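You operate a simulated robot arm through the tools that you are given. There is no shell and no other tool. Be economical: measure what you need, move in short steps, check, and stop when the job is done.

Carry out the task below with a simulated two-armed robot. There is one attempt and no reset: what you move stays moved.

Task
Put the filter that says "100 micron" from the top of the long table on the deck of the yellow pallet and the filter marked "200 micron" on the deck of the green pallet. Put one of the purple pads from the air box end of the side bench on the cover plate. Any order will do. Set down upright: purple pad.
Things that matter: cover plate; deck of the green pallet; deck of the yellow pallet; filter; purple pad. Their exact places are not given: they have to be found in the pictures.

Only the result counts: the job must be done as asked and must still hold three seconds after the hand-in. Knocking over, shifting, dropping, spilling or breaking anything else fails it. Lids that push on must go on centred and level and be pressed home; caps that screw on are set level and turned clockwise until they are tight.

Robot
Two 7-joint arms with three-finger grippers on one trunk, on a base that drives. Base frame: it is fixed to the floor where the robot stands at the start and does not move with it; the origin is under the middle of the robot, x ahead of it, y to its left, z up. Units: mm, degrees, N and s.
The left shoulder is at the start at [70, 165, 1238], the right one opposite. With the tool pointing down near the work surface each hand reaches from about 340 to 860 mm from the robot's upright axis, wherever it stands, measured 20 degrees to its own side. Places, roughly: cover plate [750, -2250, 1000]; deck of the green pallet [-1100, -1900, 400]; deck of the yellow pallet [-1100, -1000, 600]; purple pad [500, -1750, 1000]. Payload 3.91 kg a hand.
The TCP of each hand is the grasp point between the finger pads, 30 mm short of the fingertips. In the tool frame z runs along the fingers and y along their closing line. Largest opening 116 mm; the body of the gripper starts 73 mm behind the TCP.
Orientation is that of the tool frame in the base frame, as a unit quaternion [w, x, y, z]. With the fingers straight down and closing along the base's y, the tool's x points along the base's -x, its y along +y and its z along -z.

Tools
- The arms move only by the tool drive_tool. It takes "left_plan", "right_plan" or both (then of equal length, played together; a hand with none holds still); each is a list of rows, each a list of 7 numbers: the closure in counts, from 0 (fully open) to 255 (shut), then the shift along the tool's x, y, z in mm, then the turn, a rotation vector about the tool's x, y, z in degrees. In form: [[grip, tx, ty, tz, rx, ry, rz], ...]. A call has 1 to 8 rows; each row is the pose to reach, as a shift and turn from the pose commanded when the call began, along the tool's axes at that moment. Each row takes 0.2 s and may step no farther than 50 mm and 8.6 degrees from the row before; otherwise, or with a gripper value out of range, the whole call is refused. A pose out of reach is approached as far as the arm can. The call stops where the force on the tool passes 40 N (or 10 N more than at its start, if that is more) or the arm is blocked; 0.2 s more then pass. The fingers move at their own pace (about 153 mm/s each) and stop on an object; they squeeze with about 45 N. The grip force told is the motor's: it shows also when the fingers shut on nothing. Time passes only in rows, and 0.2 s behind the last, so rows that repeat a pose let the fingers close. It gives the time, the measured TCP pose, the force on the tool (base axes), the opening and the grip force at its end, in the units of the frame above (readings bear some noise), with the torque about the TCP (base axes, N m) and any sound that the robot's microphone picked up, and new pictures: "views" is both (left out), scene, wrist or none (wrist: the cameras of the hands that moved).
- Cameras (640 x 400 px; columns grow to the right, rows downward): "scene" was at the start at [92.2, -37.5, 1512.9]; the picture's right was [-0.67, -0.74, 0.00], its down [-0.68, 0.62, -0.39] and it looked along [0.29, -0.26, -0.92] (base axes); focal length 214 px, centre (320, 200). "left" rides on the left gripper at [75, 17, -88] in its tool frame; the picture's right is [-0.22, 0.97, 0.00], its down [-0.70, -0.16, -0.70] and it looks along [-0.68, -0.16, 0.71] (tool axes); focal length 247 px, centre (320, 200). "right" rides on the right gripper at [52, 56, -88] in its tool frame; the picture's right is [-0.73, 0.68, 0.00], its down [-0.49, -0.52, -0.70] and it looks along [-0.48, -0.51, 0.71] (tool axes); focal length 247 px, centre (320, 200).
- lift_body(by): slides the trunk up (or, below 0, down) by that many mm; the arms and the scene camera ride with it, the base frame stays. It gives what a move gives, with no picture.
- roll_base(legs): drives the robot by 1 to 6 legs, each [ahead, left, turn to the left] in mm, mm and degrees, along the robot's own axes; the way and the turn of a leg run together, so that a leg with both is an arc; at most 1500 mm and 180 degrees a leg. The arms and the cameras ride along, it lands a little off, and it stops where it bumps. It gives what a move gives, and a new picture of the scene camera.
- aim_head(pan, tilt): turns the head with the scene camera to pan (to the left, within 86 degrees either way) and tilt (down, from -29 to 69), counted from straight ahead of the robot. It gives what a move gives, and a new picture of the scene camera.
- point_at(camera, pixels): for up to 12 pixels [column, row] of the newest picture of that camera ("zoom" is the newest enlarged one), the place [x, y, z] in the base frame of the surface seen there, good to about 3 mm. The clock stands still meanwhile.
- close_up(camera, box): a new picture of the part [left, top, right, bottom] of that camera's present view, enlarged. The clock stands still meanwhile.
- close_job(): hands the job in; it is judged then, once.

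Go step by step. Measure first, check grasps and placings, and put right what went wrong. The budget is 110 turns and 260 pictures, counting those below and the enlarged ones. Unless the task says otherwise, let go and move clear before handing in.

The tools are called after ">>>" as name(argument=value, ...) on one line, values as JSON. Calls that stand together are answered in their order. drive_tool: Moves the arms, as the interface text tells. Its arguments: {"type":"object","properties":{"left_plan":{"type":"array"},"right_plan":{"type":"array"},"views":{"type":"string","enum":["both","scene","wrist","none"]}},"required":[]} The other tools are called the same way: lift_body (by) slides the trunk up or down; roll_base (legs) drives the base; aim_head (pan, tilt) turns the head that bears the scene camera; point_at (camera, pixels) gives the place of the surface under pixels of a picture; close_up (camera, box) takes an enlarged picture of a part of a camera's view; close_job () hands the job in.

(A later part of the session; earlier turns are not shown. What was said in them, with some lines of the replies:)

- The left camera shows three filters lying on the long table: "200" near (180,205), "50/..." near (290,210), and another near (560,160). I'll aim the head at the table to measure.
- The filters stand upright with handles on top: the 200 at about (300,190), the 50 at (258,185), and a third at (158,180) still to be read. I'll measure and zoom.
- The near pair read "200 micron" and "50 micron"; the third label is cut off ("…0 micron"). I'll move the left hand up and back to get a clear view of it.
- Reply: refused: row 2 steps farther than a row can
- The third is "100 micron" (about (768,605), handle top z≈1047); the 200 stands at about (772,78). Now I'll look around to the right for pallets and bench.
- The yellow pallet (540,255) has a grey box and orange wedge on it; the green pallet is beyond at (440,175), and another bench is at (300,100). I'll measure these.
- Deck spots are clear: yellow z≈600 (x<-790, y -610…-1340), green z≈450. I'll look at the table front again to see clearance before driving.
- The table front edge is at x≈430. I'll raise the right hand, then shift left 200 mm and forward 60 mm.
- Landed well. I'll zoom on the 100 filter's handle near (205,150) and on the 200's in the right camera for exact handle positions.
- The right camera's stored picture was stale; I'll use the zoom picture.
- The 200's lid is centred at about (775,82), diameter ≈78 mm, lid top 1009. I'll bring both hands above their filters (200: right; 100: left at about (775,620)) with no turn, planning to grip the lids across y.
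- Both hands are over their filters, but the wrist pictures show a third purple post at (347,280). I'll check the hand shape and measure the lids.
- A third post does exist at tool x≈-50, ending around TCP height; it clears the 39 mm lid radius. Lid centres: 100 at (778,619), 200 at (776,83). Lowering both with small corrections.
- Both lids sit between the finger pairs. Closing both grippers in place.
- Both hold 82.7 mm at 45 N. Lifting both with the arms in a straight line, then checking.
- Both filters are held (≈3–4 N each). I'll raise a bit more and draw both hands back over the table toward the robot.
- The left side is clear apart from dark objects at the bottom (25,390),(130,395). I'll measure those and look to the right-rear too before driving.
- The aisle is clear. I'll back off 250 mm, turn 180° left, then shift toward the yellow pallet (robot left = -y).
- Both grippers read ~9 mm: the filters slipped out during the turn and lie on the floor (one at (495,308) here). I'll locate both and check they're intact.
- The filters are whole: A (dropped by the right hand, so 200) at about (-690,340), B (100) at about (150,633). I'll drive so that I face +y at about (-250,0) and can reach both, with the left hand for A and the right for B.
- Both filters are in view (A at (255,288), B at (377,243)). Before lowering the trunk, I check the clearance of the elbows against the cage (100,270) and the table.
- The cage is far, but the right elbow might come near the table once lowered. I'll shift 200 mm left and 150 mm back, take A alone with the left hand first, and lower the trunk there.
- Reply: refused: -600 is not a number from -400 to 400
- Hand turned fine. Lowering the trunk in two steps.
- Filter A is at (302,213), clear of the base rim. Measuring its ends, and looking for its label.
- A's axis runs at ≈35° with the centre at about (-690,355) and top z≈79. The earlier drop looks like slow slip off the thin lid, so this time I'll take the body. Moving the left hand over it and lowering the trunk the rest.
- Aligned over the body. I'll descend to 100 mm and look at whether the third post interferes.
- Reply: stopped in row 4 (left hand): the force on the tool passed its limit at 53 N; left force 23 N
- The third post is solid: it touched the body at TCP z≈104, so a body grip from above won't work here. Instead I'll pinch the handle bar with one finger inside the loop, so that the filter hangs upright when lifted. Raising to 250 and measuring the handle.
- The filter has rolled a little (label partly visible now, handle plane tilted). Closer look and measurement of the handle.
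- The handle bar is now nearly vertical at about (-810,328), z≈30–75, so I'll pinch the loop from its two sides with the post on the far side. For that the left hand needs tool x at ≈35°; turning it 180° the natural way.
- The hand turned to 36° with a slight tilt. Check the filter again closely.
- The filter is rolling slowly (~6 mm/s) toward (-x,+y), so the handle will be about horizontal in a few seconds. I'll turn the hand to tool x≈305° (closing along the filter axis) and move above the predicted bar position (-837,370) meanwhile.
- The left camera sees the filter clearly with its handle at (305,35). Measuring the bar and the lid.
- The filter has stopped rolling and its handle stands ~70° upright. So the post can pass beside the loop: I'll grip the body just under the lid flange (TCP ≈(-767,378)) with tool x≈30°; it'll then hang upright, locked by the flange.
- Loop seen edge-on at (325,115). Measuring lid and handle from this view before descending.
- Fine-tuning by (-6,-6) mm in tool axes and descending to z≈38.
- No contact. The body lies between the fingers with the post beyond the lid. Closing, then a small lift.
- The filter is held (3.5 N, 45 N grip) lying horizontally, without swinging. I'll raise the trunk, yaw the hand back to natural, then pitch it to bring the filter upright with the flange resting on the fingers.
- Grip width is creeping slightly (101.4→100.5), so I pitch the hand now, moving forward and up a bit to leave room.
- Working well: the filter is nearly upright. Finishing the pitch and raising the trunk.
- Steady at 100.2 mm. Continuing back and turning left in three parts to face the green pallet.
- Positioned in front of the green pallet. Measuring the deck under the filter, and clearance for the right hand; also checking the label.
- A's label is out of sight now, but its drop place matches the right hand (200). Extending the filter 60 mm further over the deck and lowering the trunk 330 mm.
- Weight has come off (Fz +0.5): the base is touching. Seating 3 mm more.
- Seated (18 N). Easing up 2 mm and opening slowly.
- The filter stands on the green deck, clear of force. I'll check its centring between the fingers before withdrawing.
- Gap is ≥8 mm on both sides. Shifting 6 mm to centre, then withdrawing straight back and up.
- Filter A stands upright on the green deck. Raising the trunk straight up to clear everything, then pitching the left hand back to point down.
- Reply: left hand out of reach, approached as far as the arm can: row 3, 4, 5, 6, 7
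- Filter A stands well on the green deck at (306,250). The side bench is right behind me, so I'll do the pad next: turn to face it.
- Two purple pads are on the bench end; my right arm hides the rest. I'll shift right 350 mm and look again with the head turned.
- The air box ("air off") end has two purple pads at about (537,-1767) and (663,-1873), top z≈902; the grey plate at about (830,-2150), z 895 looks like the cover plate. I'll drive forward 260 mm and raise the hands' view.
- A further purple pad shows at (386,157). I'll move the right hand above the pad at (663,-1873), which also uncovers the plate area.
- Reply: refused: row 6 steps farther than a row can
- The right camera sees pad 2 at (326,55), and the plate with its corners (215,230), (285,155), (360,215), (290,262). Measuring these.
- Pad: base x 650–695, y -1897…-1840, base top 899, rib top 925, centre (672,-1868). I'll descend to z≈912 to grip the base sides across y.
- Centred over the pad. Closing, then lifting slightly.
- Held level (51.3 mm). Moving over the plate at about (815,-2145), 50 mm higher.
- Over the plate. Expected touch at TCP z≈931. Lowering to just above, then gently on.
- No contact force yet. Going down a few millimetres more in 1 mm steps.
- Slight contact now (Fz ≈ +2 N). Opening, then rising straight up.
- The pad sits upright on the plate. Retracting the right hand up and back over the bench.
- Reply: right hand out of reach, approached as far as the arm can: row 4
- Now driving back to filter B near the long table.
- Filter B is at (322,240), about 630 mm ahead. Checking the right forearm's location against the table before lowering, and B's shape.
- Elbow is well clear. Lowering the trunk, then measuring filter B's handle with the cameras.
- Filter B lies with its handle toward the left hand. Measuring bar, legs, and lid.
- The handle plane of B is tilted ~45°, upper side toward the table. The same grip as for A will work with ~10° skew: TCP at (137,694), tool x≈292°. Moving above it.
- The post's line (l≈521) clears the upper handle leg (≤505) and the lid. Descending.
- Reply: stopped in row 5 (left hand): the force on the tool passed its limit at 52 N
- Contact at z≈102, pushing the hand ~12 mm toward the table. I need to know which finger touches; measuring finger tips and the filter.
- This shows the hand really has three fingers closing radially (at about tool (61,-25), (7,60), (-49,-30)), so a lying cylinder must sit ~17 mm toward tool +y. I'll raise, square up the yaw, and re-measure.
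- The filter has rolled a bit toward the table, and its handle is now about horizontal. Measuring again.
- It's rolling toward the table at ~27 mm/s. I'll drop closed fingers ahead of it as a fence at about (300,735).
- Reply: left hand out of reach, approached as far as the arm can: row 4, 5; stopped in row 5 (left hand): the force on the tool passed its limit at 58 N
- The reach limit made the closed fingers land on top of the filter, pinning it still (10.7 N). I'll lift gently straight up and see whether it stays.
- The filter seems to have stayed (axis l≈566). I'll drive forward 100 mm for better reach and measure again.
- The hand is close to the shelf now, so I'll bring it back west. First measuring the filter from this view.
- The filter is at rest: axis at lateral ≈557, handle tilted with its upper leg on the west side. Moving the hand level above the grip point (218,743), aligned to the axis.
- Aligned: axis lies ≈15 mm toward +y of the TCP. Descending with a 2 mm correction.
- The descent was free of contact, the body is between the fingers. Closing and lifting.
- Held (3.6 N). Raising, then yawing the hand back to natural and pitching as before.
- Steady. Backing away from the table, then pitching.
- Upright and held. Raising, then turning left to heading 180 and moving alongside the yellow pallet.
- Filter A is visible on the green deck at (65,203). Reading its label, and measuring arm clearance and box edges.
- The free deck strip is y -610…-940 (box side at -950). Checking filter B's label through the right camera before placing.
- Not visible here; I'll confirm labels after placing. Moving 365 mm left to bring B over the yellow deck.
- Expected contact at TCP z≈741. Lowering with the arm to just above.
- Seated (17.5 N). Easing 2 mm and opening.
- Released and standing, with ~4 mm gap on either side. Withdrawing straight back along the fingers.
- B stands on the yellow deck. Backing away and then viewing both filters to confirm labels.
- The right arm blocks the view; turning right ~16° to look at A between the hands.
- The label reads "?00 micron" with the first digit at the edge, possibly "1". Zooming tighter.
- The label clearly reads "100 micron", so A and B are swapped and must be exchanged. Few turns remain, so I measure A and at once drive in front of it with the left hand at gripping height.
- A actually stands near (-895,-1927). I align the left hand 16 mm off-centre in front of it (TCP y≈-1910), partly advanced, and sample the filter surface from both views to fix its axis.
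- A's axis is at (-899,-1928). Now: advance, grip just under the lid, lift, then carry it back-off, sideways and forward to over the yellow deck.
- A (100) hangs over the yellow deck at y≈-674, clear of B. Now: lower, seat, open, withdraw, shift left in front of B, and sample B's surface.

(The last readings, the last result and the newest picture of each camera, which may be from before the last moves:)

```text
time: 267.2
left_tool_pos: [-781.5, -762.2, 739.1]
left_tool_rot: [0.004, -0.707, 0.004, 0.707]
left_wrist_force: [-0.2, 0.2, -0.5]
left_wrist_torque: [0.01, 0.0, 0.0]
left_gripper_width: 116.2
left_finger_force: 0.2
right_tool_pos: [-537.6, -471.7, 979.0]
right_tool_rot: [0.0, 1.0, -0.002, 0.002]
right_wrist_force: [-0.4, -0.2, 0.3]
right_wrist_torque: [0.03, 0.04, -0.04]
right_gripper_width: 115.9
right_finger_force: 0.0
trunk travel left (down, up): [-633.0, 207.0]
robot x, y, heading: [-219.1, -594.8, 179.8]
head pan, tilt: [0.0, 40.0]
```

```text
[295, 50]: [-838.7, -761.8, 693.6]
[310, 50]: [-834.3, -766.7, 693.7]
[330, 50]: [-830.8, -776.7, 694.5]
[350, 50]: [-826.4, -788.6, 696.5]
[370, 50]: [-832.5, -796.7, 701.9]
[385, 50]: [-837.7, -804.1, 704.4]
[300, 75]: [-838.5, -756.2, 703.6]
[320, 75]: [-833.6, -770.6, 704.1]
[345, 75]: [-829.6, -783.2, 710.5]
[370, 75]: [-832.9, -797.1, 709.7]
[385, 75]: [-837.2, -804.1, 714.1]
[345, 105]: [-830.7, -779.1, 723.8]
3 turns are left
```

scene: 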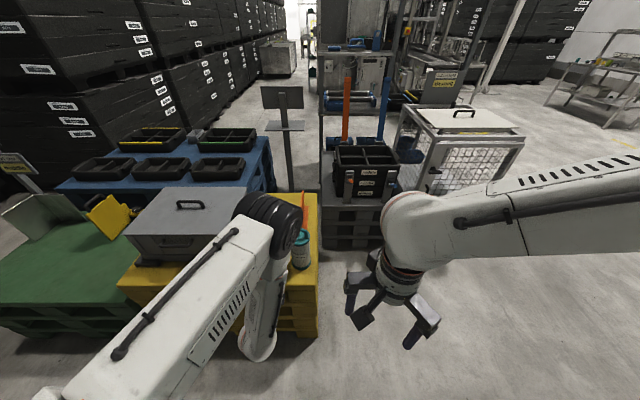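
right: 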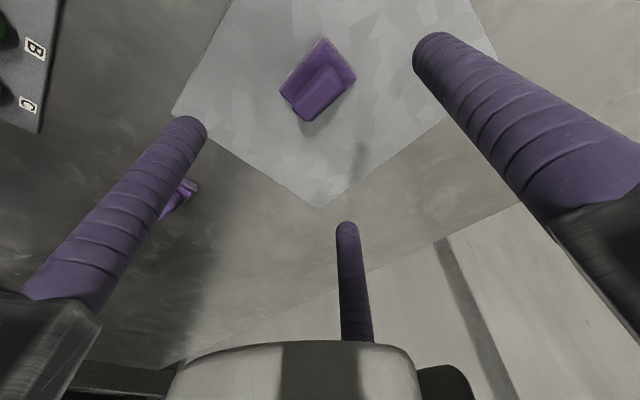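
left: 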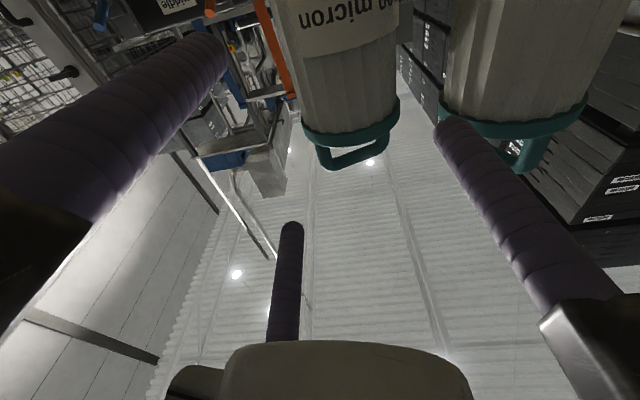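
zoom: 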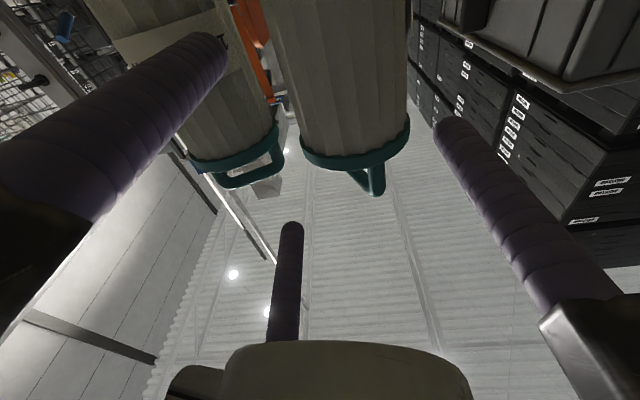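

A (100) stands on yellow. B (200) is at (-866.5,-782). Advance with a 3 mm correction, grip, lift, and carry it to the green deck, lowering to just above.

>>> drive_tool(left_plan=[[0, 0, 2, 28, 0, 0, 0], [0, 0, 3.3, 57, 0, 0, 0], [0, 0, 3.3, 85, 0, 0, 0], [255, 0, 3.3, 85, 0, 0, 0], [255, 0, 3.3, 85, 0, 0, 0], [255, 0, 3.3, 85, 0, 0, 0], [255, -8, 3.3, 85, 0, 0, 0], [255, -20, 3.3, 85, 0, 0, 0]], views="wrist")

>>> lift_body(by=204)

>>> roll_base(legs=[[-150, 0, 0], [0, 550, 0], [0, 550, 0], [165, 0, 0]])

>>> lift_body(by=-350)

>>> close_up(camera="left", box=[0, 0, 640, 400])

>>> aim_head(pan=0, tilt=45)

```text
time: 269.0
left_tool_pos: [-865.8, -764.4, 757.1]
left_tool_rot: [-0.005, 0.708, -0.005, -0.707]
left_wrist_force: [0.3, 0.3, -3.4]
left_wrist_torque: [0.06, -0.05, 0.01]
left_gripper_width: 100.4
left_finger_force: 44.6
right_tool_pos: [-537.6, -470.8, 979.3]
right_tool_rot: [-0.001, 1.0, -0.002, 0.002]
right_wrist_force: [-0.8, -0.1, -0.4]
right_wrist_torque: [0.02, -0.02, 0.0]
right_gripper_width: 116.1
right_finger_force: 0.0
trunk travel left (down, up): [-633.0, 207.0]
robot x, y, heading: [-216.5, -594.3, 179.8]
head pan, tilt: [0.0, 40.0]
```

left: 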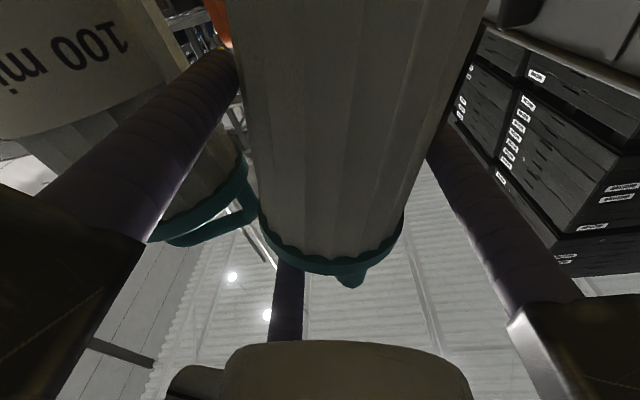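

```text
time: 271.2
left_tool_pos: [-865.4, -765.1, 962.5]
left_tool_rot: [-0.004, 0.708, -0.004, -0.707]
left_wrist_force: [0.5, -1.0, -3.0]
left_wrist_torque: [0.03, -0.03, 0.03]
left_gripper_width: 100.4
left_finger_force: 45.5
right_tool_pos: [-537.1, -470.0, 1183.4]
right_tool_rot: [-0.001, 1.0, -0.001, 0.002]
right_wrist_force: [-0.5, 0.6, -0.2]
right_wrist_torque: [-0.01, 0.01, 0.02]
right_gripper_width: 115.9
right_finger_force: 0.1
trunk travel left (down, up): [-837.0, 3.0]
robot x, y, heading: [-213.8, -593.2, 179.8]
head pan, tilt: [0.0, 40.0]
```

```text
time: 279.1
left_tool_pos: [-885.8, -1868.6, 962.9]
left_tool_rot: [0.003, -0.706, 0.004, 0.708]
left_wrist_force: [1.1, 0.1, -3.6]
left_wrist_torque: [0.05, -0.02, 0.03]
left_gripper_width: 99.7
left_finger_force: 44.5
right_tool_pos: [-558.1, -1574.1, 1183.3]
right_tool_rot: [-0.001, 1.0, 0.0, 0.0]
right_wrist_force: [0.3, 0.7, 0.3]
right_wrist_torque: [0.0, 0.05, -0.02]
right_gripper_width: 116.2
right_finger_force: 0.0
trunk travel left (down, up): [-837.0, 3.0]
robot x, y, heading: [-233.3, -1696.3, 180.1]
head pan, tilt: [0.0, 40.0]
```

scene: 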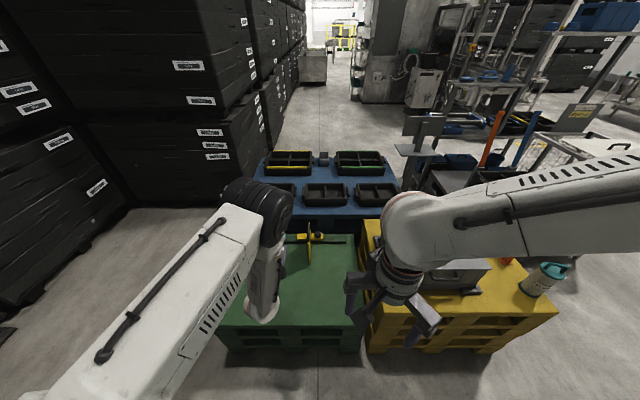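

```text
time: 282.6
left_tool_pos: [-888.4, -1868.1, 612.0]
left_tool_rot: [-0.003, 0.708, -0.003, -0.707]
left_wrist_force: [0.4, 0.3, -2.9]
left_wrist_torque: [0.06, 0.0, 0.0]
left_gripper_width: 99.7
left_finger_force: 45.0
right_tool_pos: [-560.7, -1574.6, 833.1]
right_tool_rot: [-0.001, 1.0, -0.001, 0.002]
right_wrist_force: [0.7, -0.7, 0.2]
right_wrist_torque: [0.02, -0.01, 0.02]
right_gripper_width: 116.0
right_finger_force: 0.0
trunk travel left (down, up): [-487.0, 353.0]
robot x, y, heading: [-236.4, -1698.4, 180.2]
head pan, tilt: [0.0, 40.0]
```

```text
1.00 times, centred on (320, 200) of left (not enlarged: the box is as wide or as high as the picture)
```

zoom: 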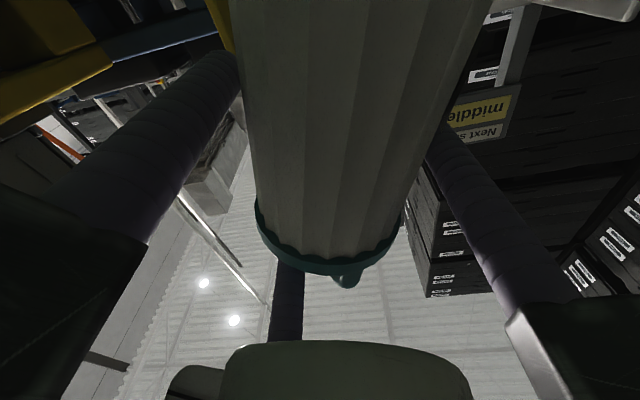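

```text
time: 283.2
left_tool_pos: [-889.0, -1866.9, 612.2]
left_tool_rot: [-0.004, 0.708, -0.004, -0.706]
left_wrist_force: [0.7, -0.2, -2.7]
left_wrist_torque: [0.09, -0.06, 0.01]
left_gripper_width: 99.5
left_finger_force: 44.7
right_tool_pos: [-560.2, -1572.8, 833.5]
right_tool_rot: [-0.001, 1.0, 0.0, 0.002]
right_wrist_force: [0.1, -0.1, 0.4]
right_wrist_torque: [0.02, 0.0, 0.0]
right_gripper_width: 116.1
right_finger_force: 0.0
trunk travel left (down, up): [-487.0, 353.0]
robot x, y, heading: [-236.7, -1697.3, 179.8]
head pan, tilt: [0.0, 45.0]
2 turns are left
```

scene: 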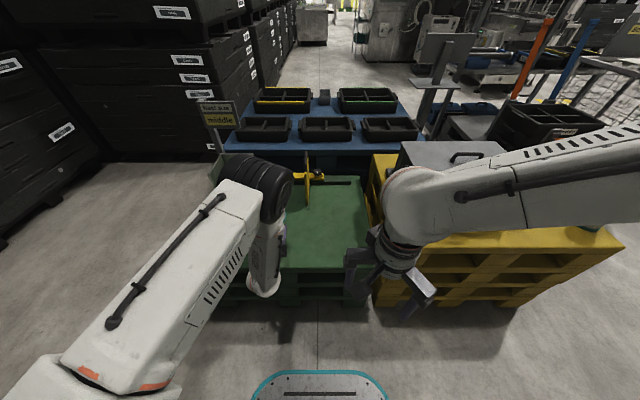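

The wrist view confirmed "100" on A, now on yellow; B (200) hangs over the green deck 23 mm up. Lower, seat, open, withdraw, rise and back off.

>>> drive_tool(left_plan=[[255, 12, 0, 0, 0, 0, 0], [255, 18, 0, 0, 0, 0, 0], [255, 21, 0, 0, 0, 0, 0], [255, 23, 0, 0, 0, 0, 0], [255, 22, 0, 0, 0, 0, 0], [0, 22, 0, 0, 0, 0, 0], [0, 22, 0, 0, 0, 0, 0], [0, 22, 0, 0, 0, 0, 0]], views="wrist")

>>> drive_tool(left_plan=[[0, 0, 0, 0, 0, 0, 0], [0, 0, 0, -12, 0, 0, 0], [0, 0, 0, -27, 0, 0, 0], [0, 0, -1, -45, 0, 0, 0], [0, 0, -1, -70, 0, 0, 0], [0, 0, -1, -100, 0, 0, 0], [0, 0, -1, -135, 0, 0, 0], [0, 0, -1, -170, 0, 0, 0]], views="wrist")

>>> roll_base(legs=[[-150, 0, 0]])

>>> lift_body(by=200)

>>> aim_head(pan=8, tilt=40)

```text
time: 285.0
left_tool_pos: [-887.6, -1866.9, 591.2]
left_tool_rot: [0.003, -0.707, 0.003, 0.707]
left_wrist_force: [0.1, -1.1, 0.7]
left_wrist_torque: [-0.04, 0.01, 0.03]
left_gripper_width: 116.1
left_finger_force: 0.0
right_tool_pos: [-559.9, -1573.3, 832.1]
right_tool_rot: [-0.001, 1.0, 0.0, 0.001]
right_wrist_force: [0.1, 0.2, 0.1]
right_wrist_torque: [-0.01, 0.0, 0.01]
right_gripper_width: 115.7
right_finger_force: 0.0
trunk travel left (down, up): [-487.0, 353.0]
robot x, y, heading: [-238.1, -1697.2, 180.0]
head pan, tilt: [0.0, 45.0]
```

left: 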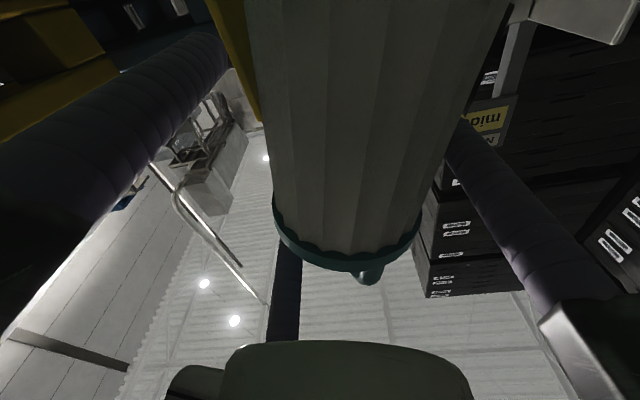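

```text
time: 286.8
left_tool_pos: [-716.2, -1868.2, 589.5]
left_tool_rot: [-0.005, 0.708, -0.005, -0.706]
left_wrist_force: [-0.3, -0.2, -0.1]
left_wrist_torque: [-0.03, -0.01, 0.05]
left_gripper_width: 116.0
left_finger_force: 0.0
right_tool_pos: [-558.4, -1574.0, 833.4]
right_tool_rot: [-0.001, 1.0, 0.001, 0.001]
right_wrist_force: [-0.2, -0.2, -0.5]
right_wrist_torque: [0.05, 0.0, 0.0]
right_gripper_width: 116.1
right_finger_force: 0.0
trunk travel left (down, up): [-487.0, 353.0]
robot x, y, heading: [-238.3, -1697.5, 179.9]
head pan, tilt: [0.0, 45.0]
```

left: 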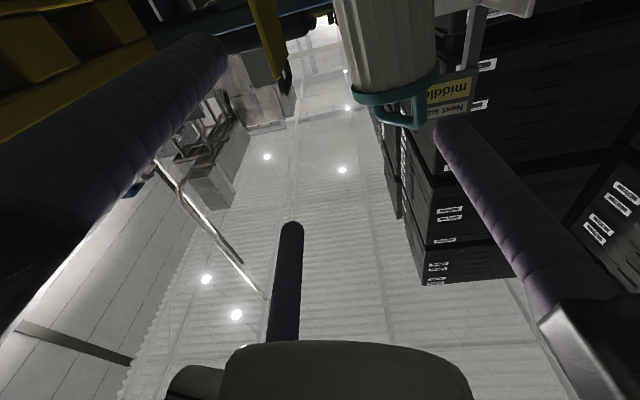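

```text
time: 288.2
left_tool_pos: [-563.5, -1866.2, 592.8]
left_tool_rot: [-0.005, 0.707, -0.006, -0.707]
left_wrist_force: [-0.3, 0.5, -0.1]
left_wrist_torque: [0.0, -0.02, -0.01]
left_gripper_width: 116.1
left_finger_force: 0.0
right_tool_pos: [-406.1, -1572.6, 832.5]
right_tool_rot: [-0.001, 1.0, -0.003, 0.001]
right_wrist_force: [0.4, -1.2, -1.6]
right_wrist_torque: [0.02, 0.02, 0.02]
right_gripper_width: 115.9
right_finger_force: 0.1
trunk travel left (down, up): [-487.0, 353.0]
robot x, y, heading: [-85.1, -1699.7, 179.9]
head pan, tilt: [0.0, 45.0]
```

scene: 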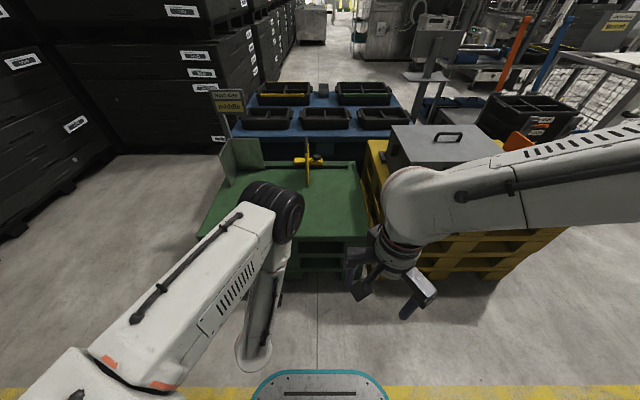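

```text
time: 290.4
left_tool_pos: [-565.5, -1867.3, 791.0]
left_tool_rot: [-0.005, 0.708, -0.005, -0.706]
left_wrist_force: [-0.1, 0.4, 0.6]
left_wrist_torque: [0.02, 0.03, 0.0]
left_gripper_width: 116.0
left_finger_force: 0.0
right_tool_pos: [-406.6, -1572.5, 1032.6]
right_tool_rot: [-0.001, 1.0, -0.002, 0.002]
right_wrist_force: [0.6, 0.8, -0.4]
right_wrist_torque: [0.04, -0.01, 0.01]
right_gripper_width: 115.8
right_finger_force: 0.1
trunk travel left (down, up): [-687.0, 153.0]
robot x, y, heading: [-85.9, -1696.7, 179.6]
head pan, tilt: [0.0, 45.0]
```

```text
time: 291.1
left_tool_pos: [-565.2, -1866.6, 791.4]
left_tool_rot: [-0.006, 0.707, -0.006, -0.707]
left_wrist_force: [0.0, 0.2, -0.7]
left_wrist_torque: [0.01, -0.01, 0.01]
left_gripper_width: 116.1
left_finger_force: 0.2
right_tool_pos: [-406.9, -1572.4, 1033.8]
right_tool_rot: [-0.001, 1.0, -0.003, 0.001]
right_wrist_force: [0.1, 0.7, 0.0]
right_wrist_torque: [-0.01, 0.02, 0.01]
right_gripper_width: 116.3
right_finger_force: 0.1
trunk travel left (down, up): [-687.0, 153.0]
robot x, y, heading: [-85.4, -1697.4, 179.9]
head pan, tilt: [8.0, 40.0]
1 turns are left
```

scene: 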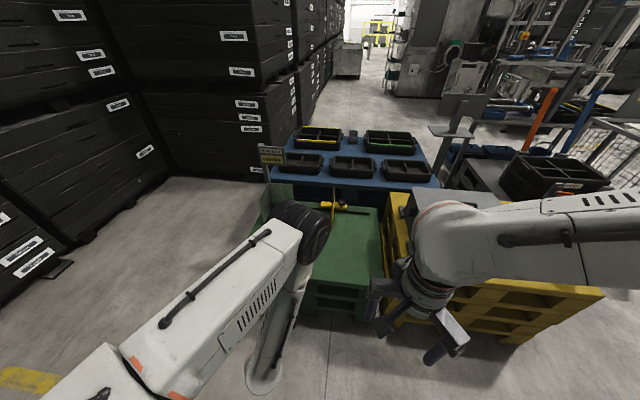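

The last wrist picture showed the 200 filter standing upright on the green deck. The 100 filter is on yellow, the pad is on the plate and both hands are clear, so I'm handing in.

>>> close_job()

```text
The job is handed in.
```

I handed the job in with all three things placed, but both filters fell to the floor along the way, so it may be marked down for dropping.

- **100 micron filter:** it stands upright on the deck of the yellow pallet. I read its label in the pictures.
- **200 micron filter:** it stands upright on the deck of the green pallet. I read its label on the table at the start but not since. I know it is the 200 because the only other filter I moved reads 100.
- **Purple pad:** it sits upright on the flat grey plate beside the air box. I took that plate to be the cover plate because it was the only plate near the given place.

**The drop:** both filters slipped out of the grippers during the first turn away from the long table. They looked undamaged on the floor, and I picked them up again. I first put them on the wrong pallets, then swapped them.

Both hands were open and clear at the hand-in. I did not see anything else knocked over or moved. My left arm hid the 200 filter in the last overall picture, so the wrist picture taken as the hand drew back is my last view of it standing.
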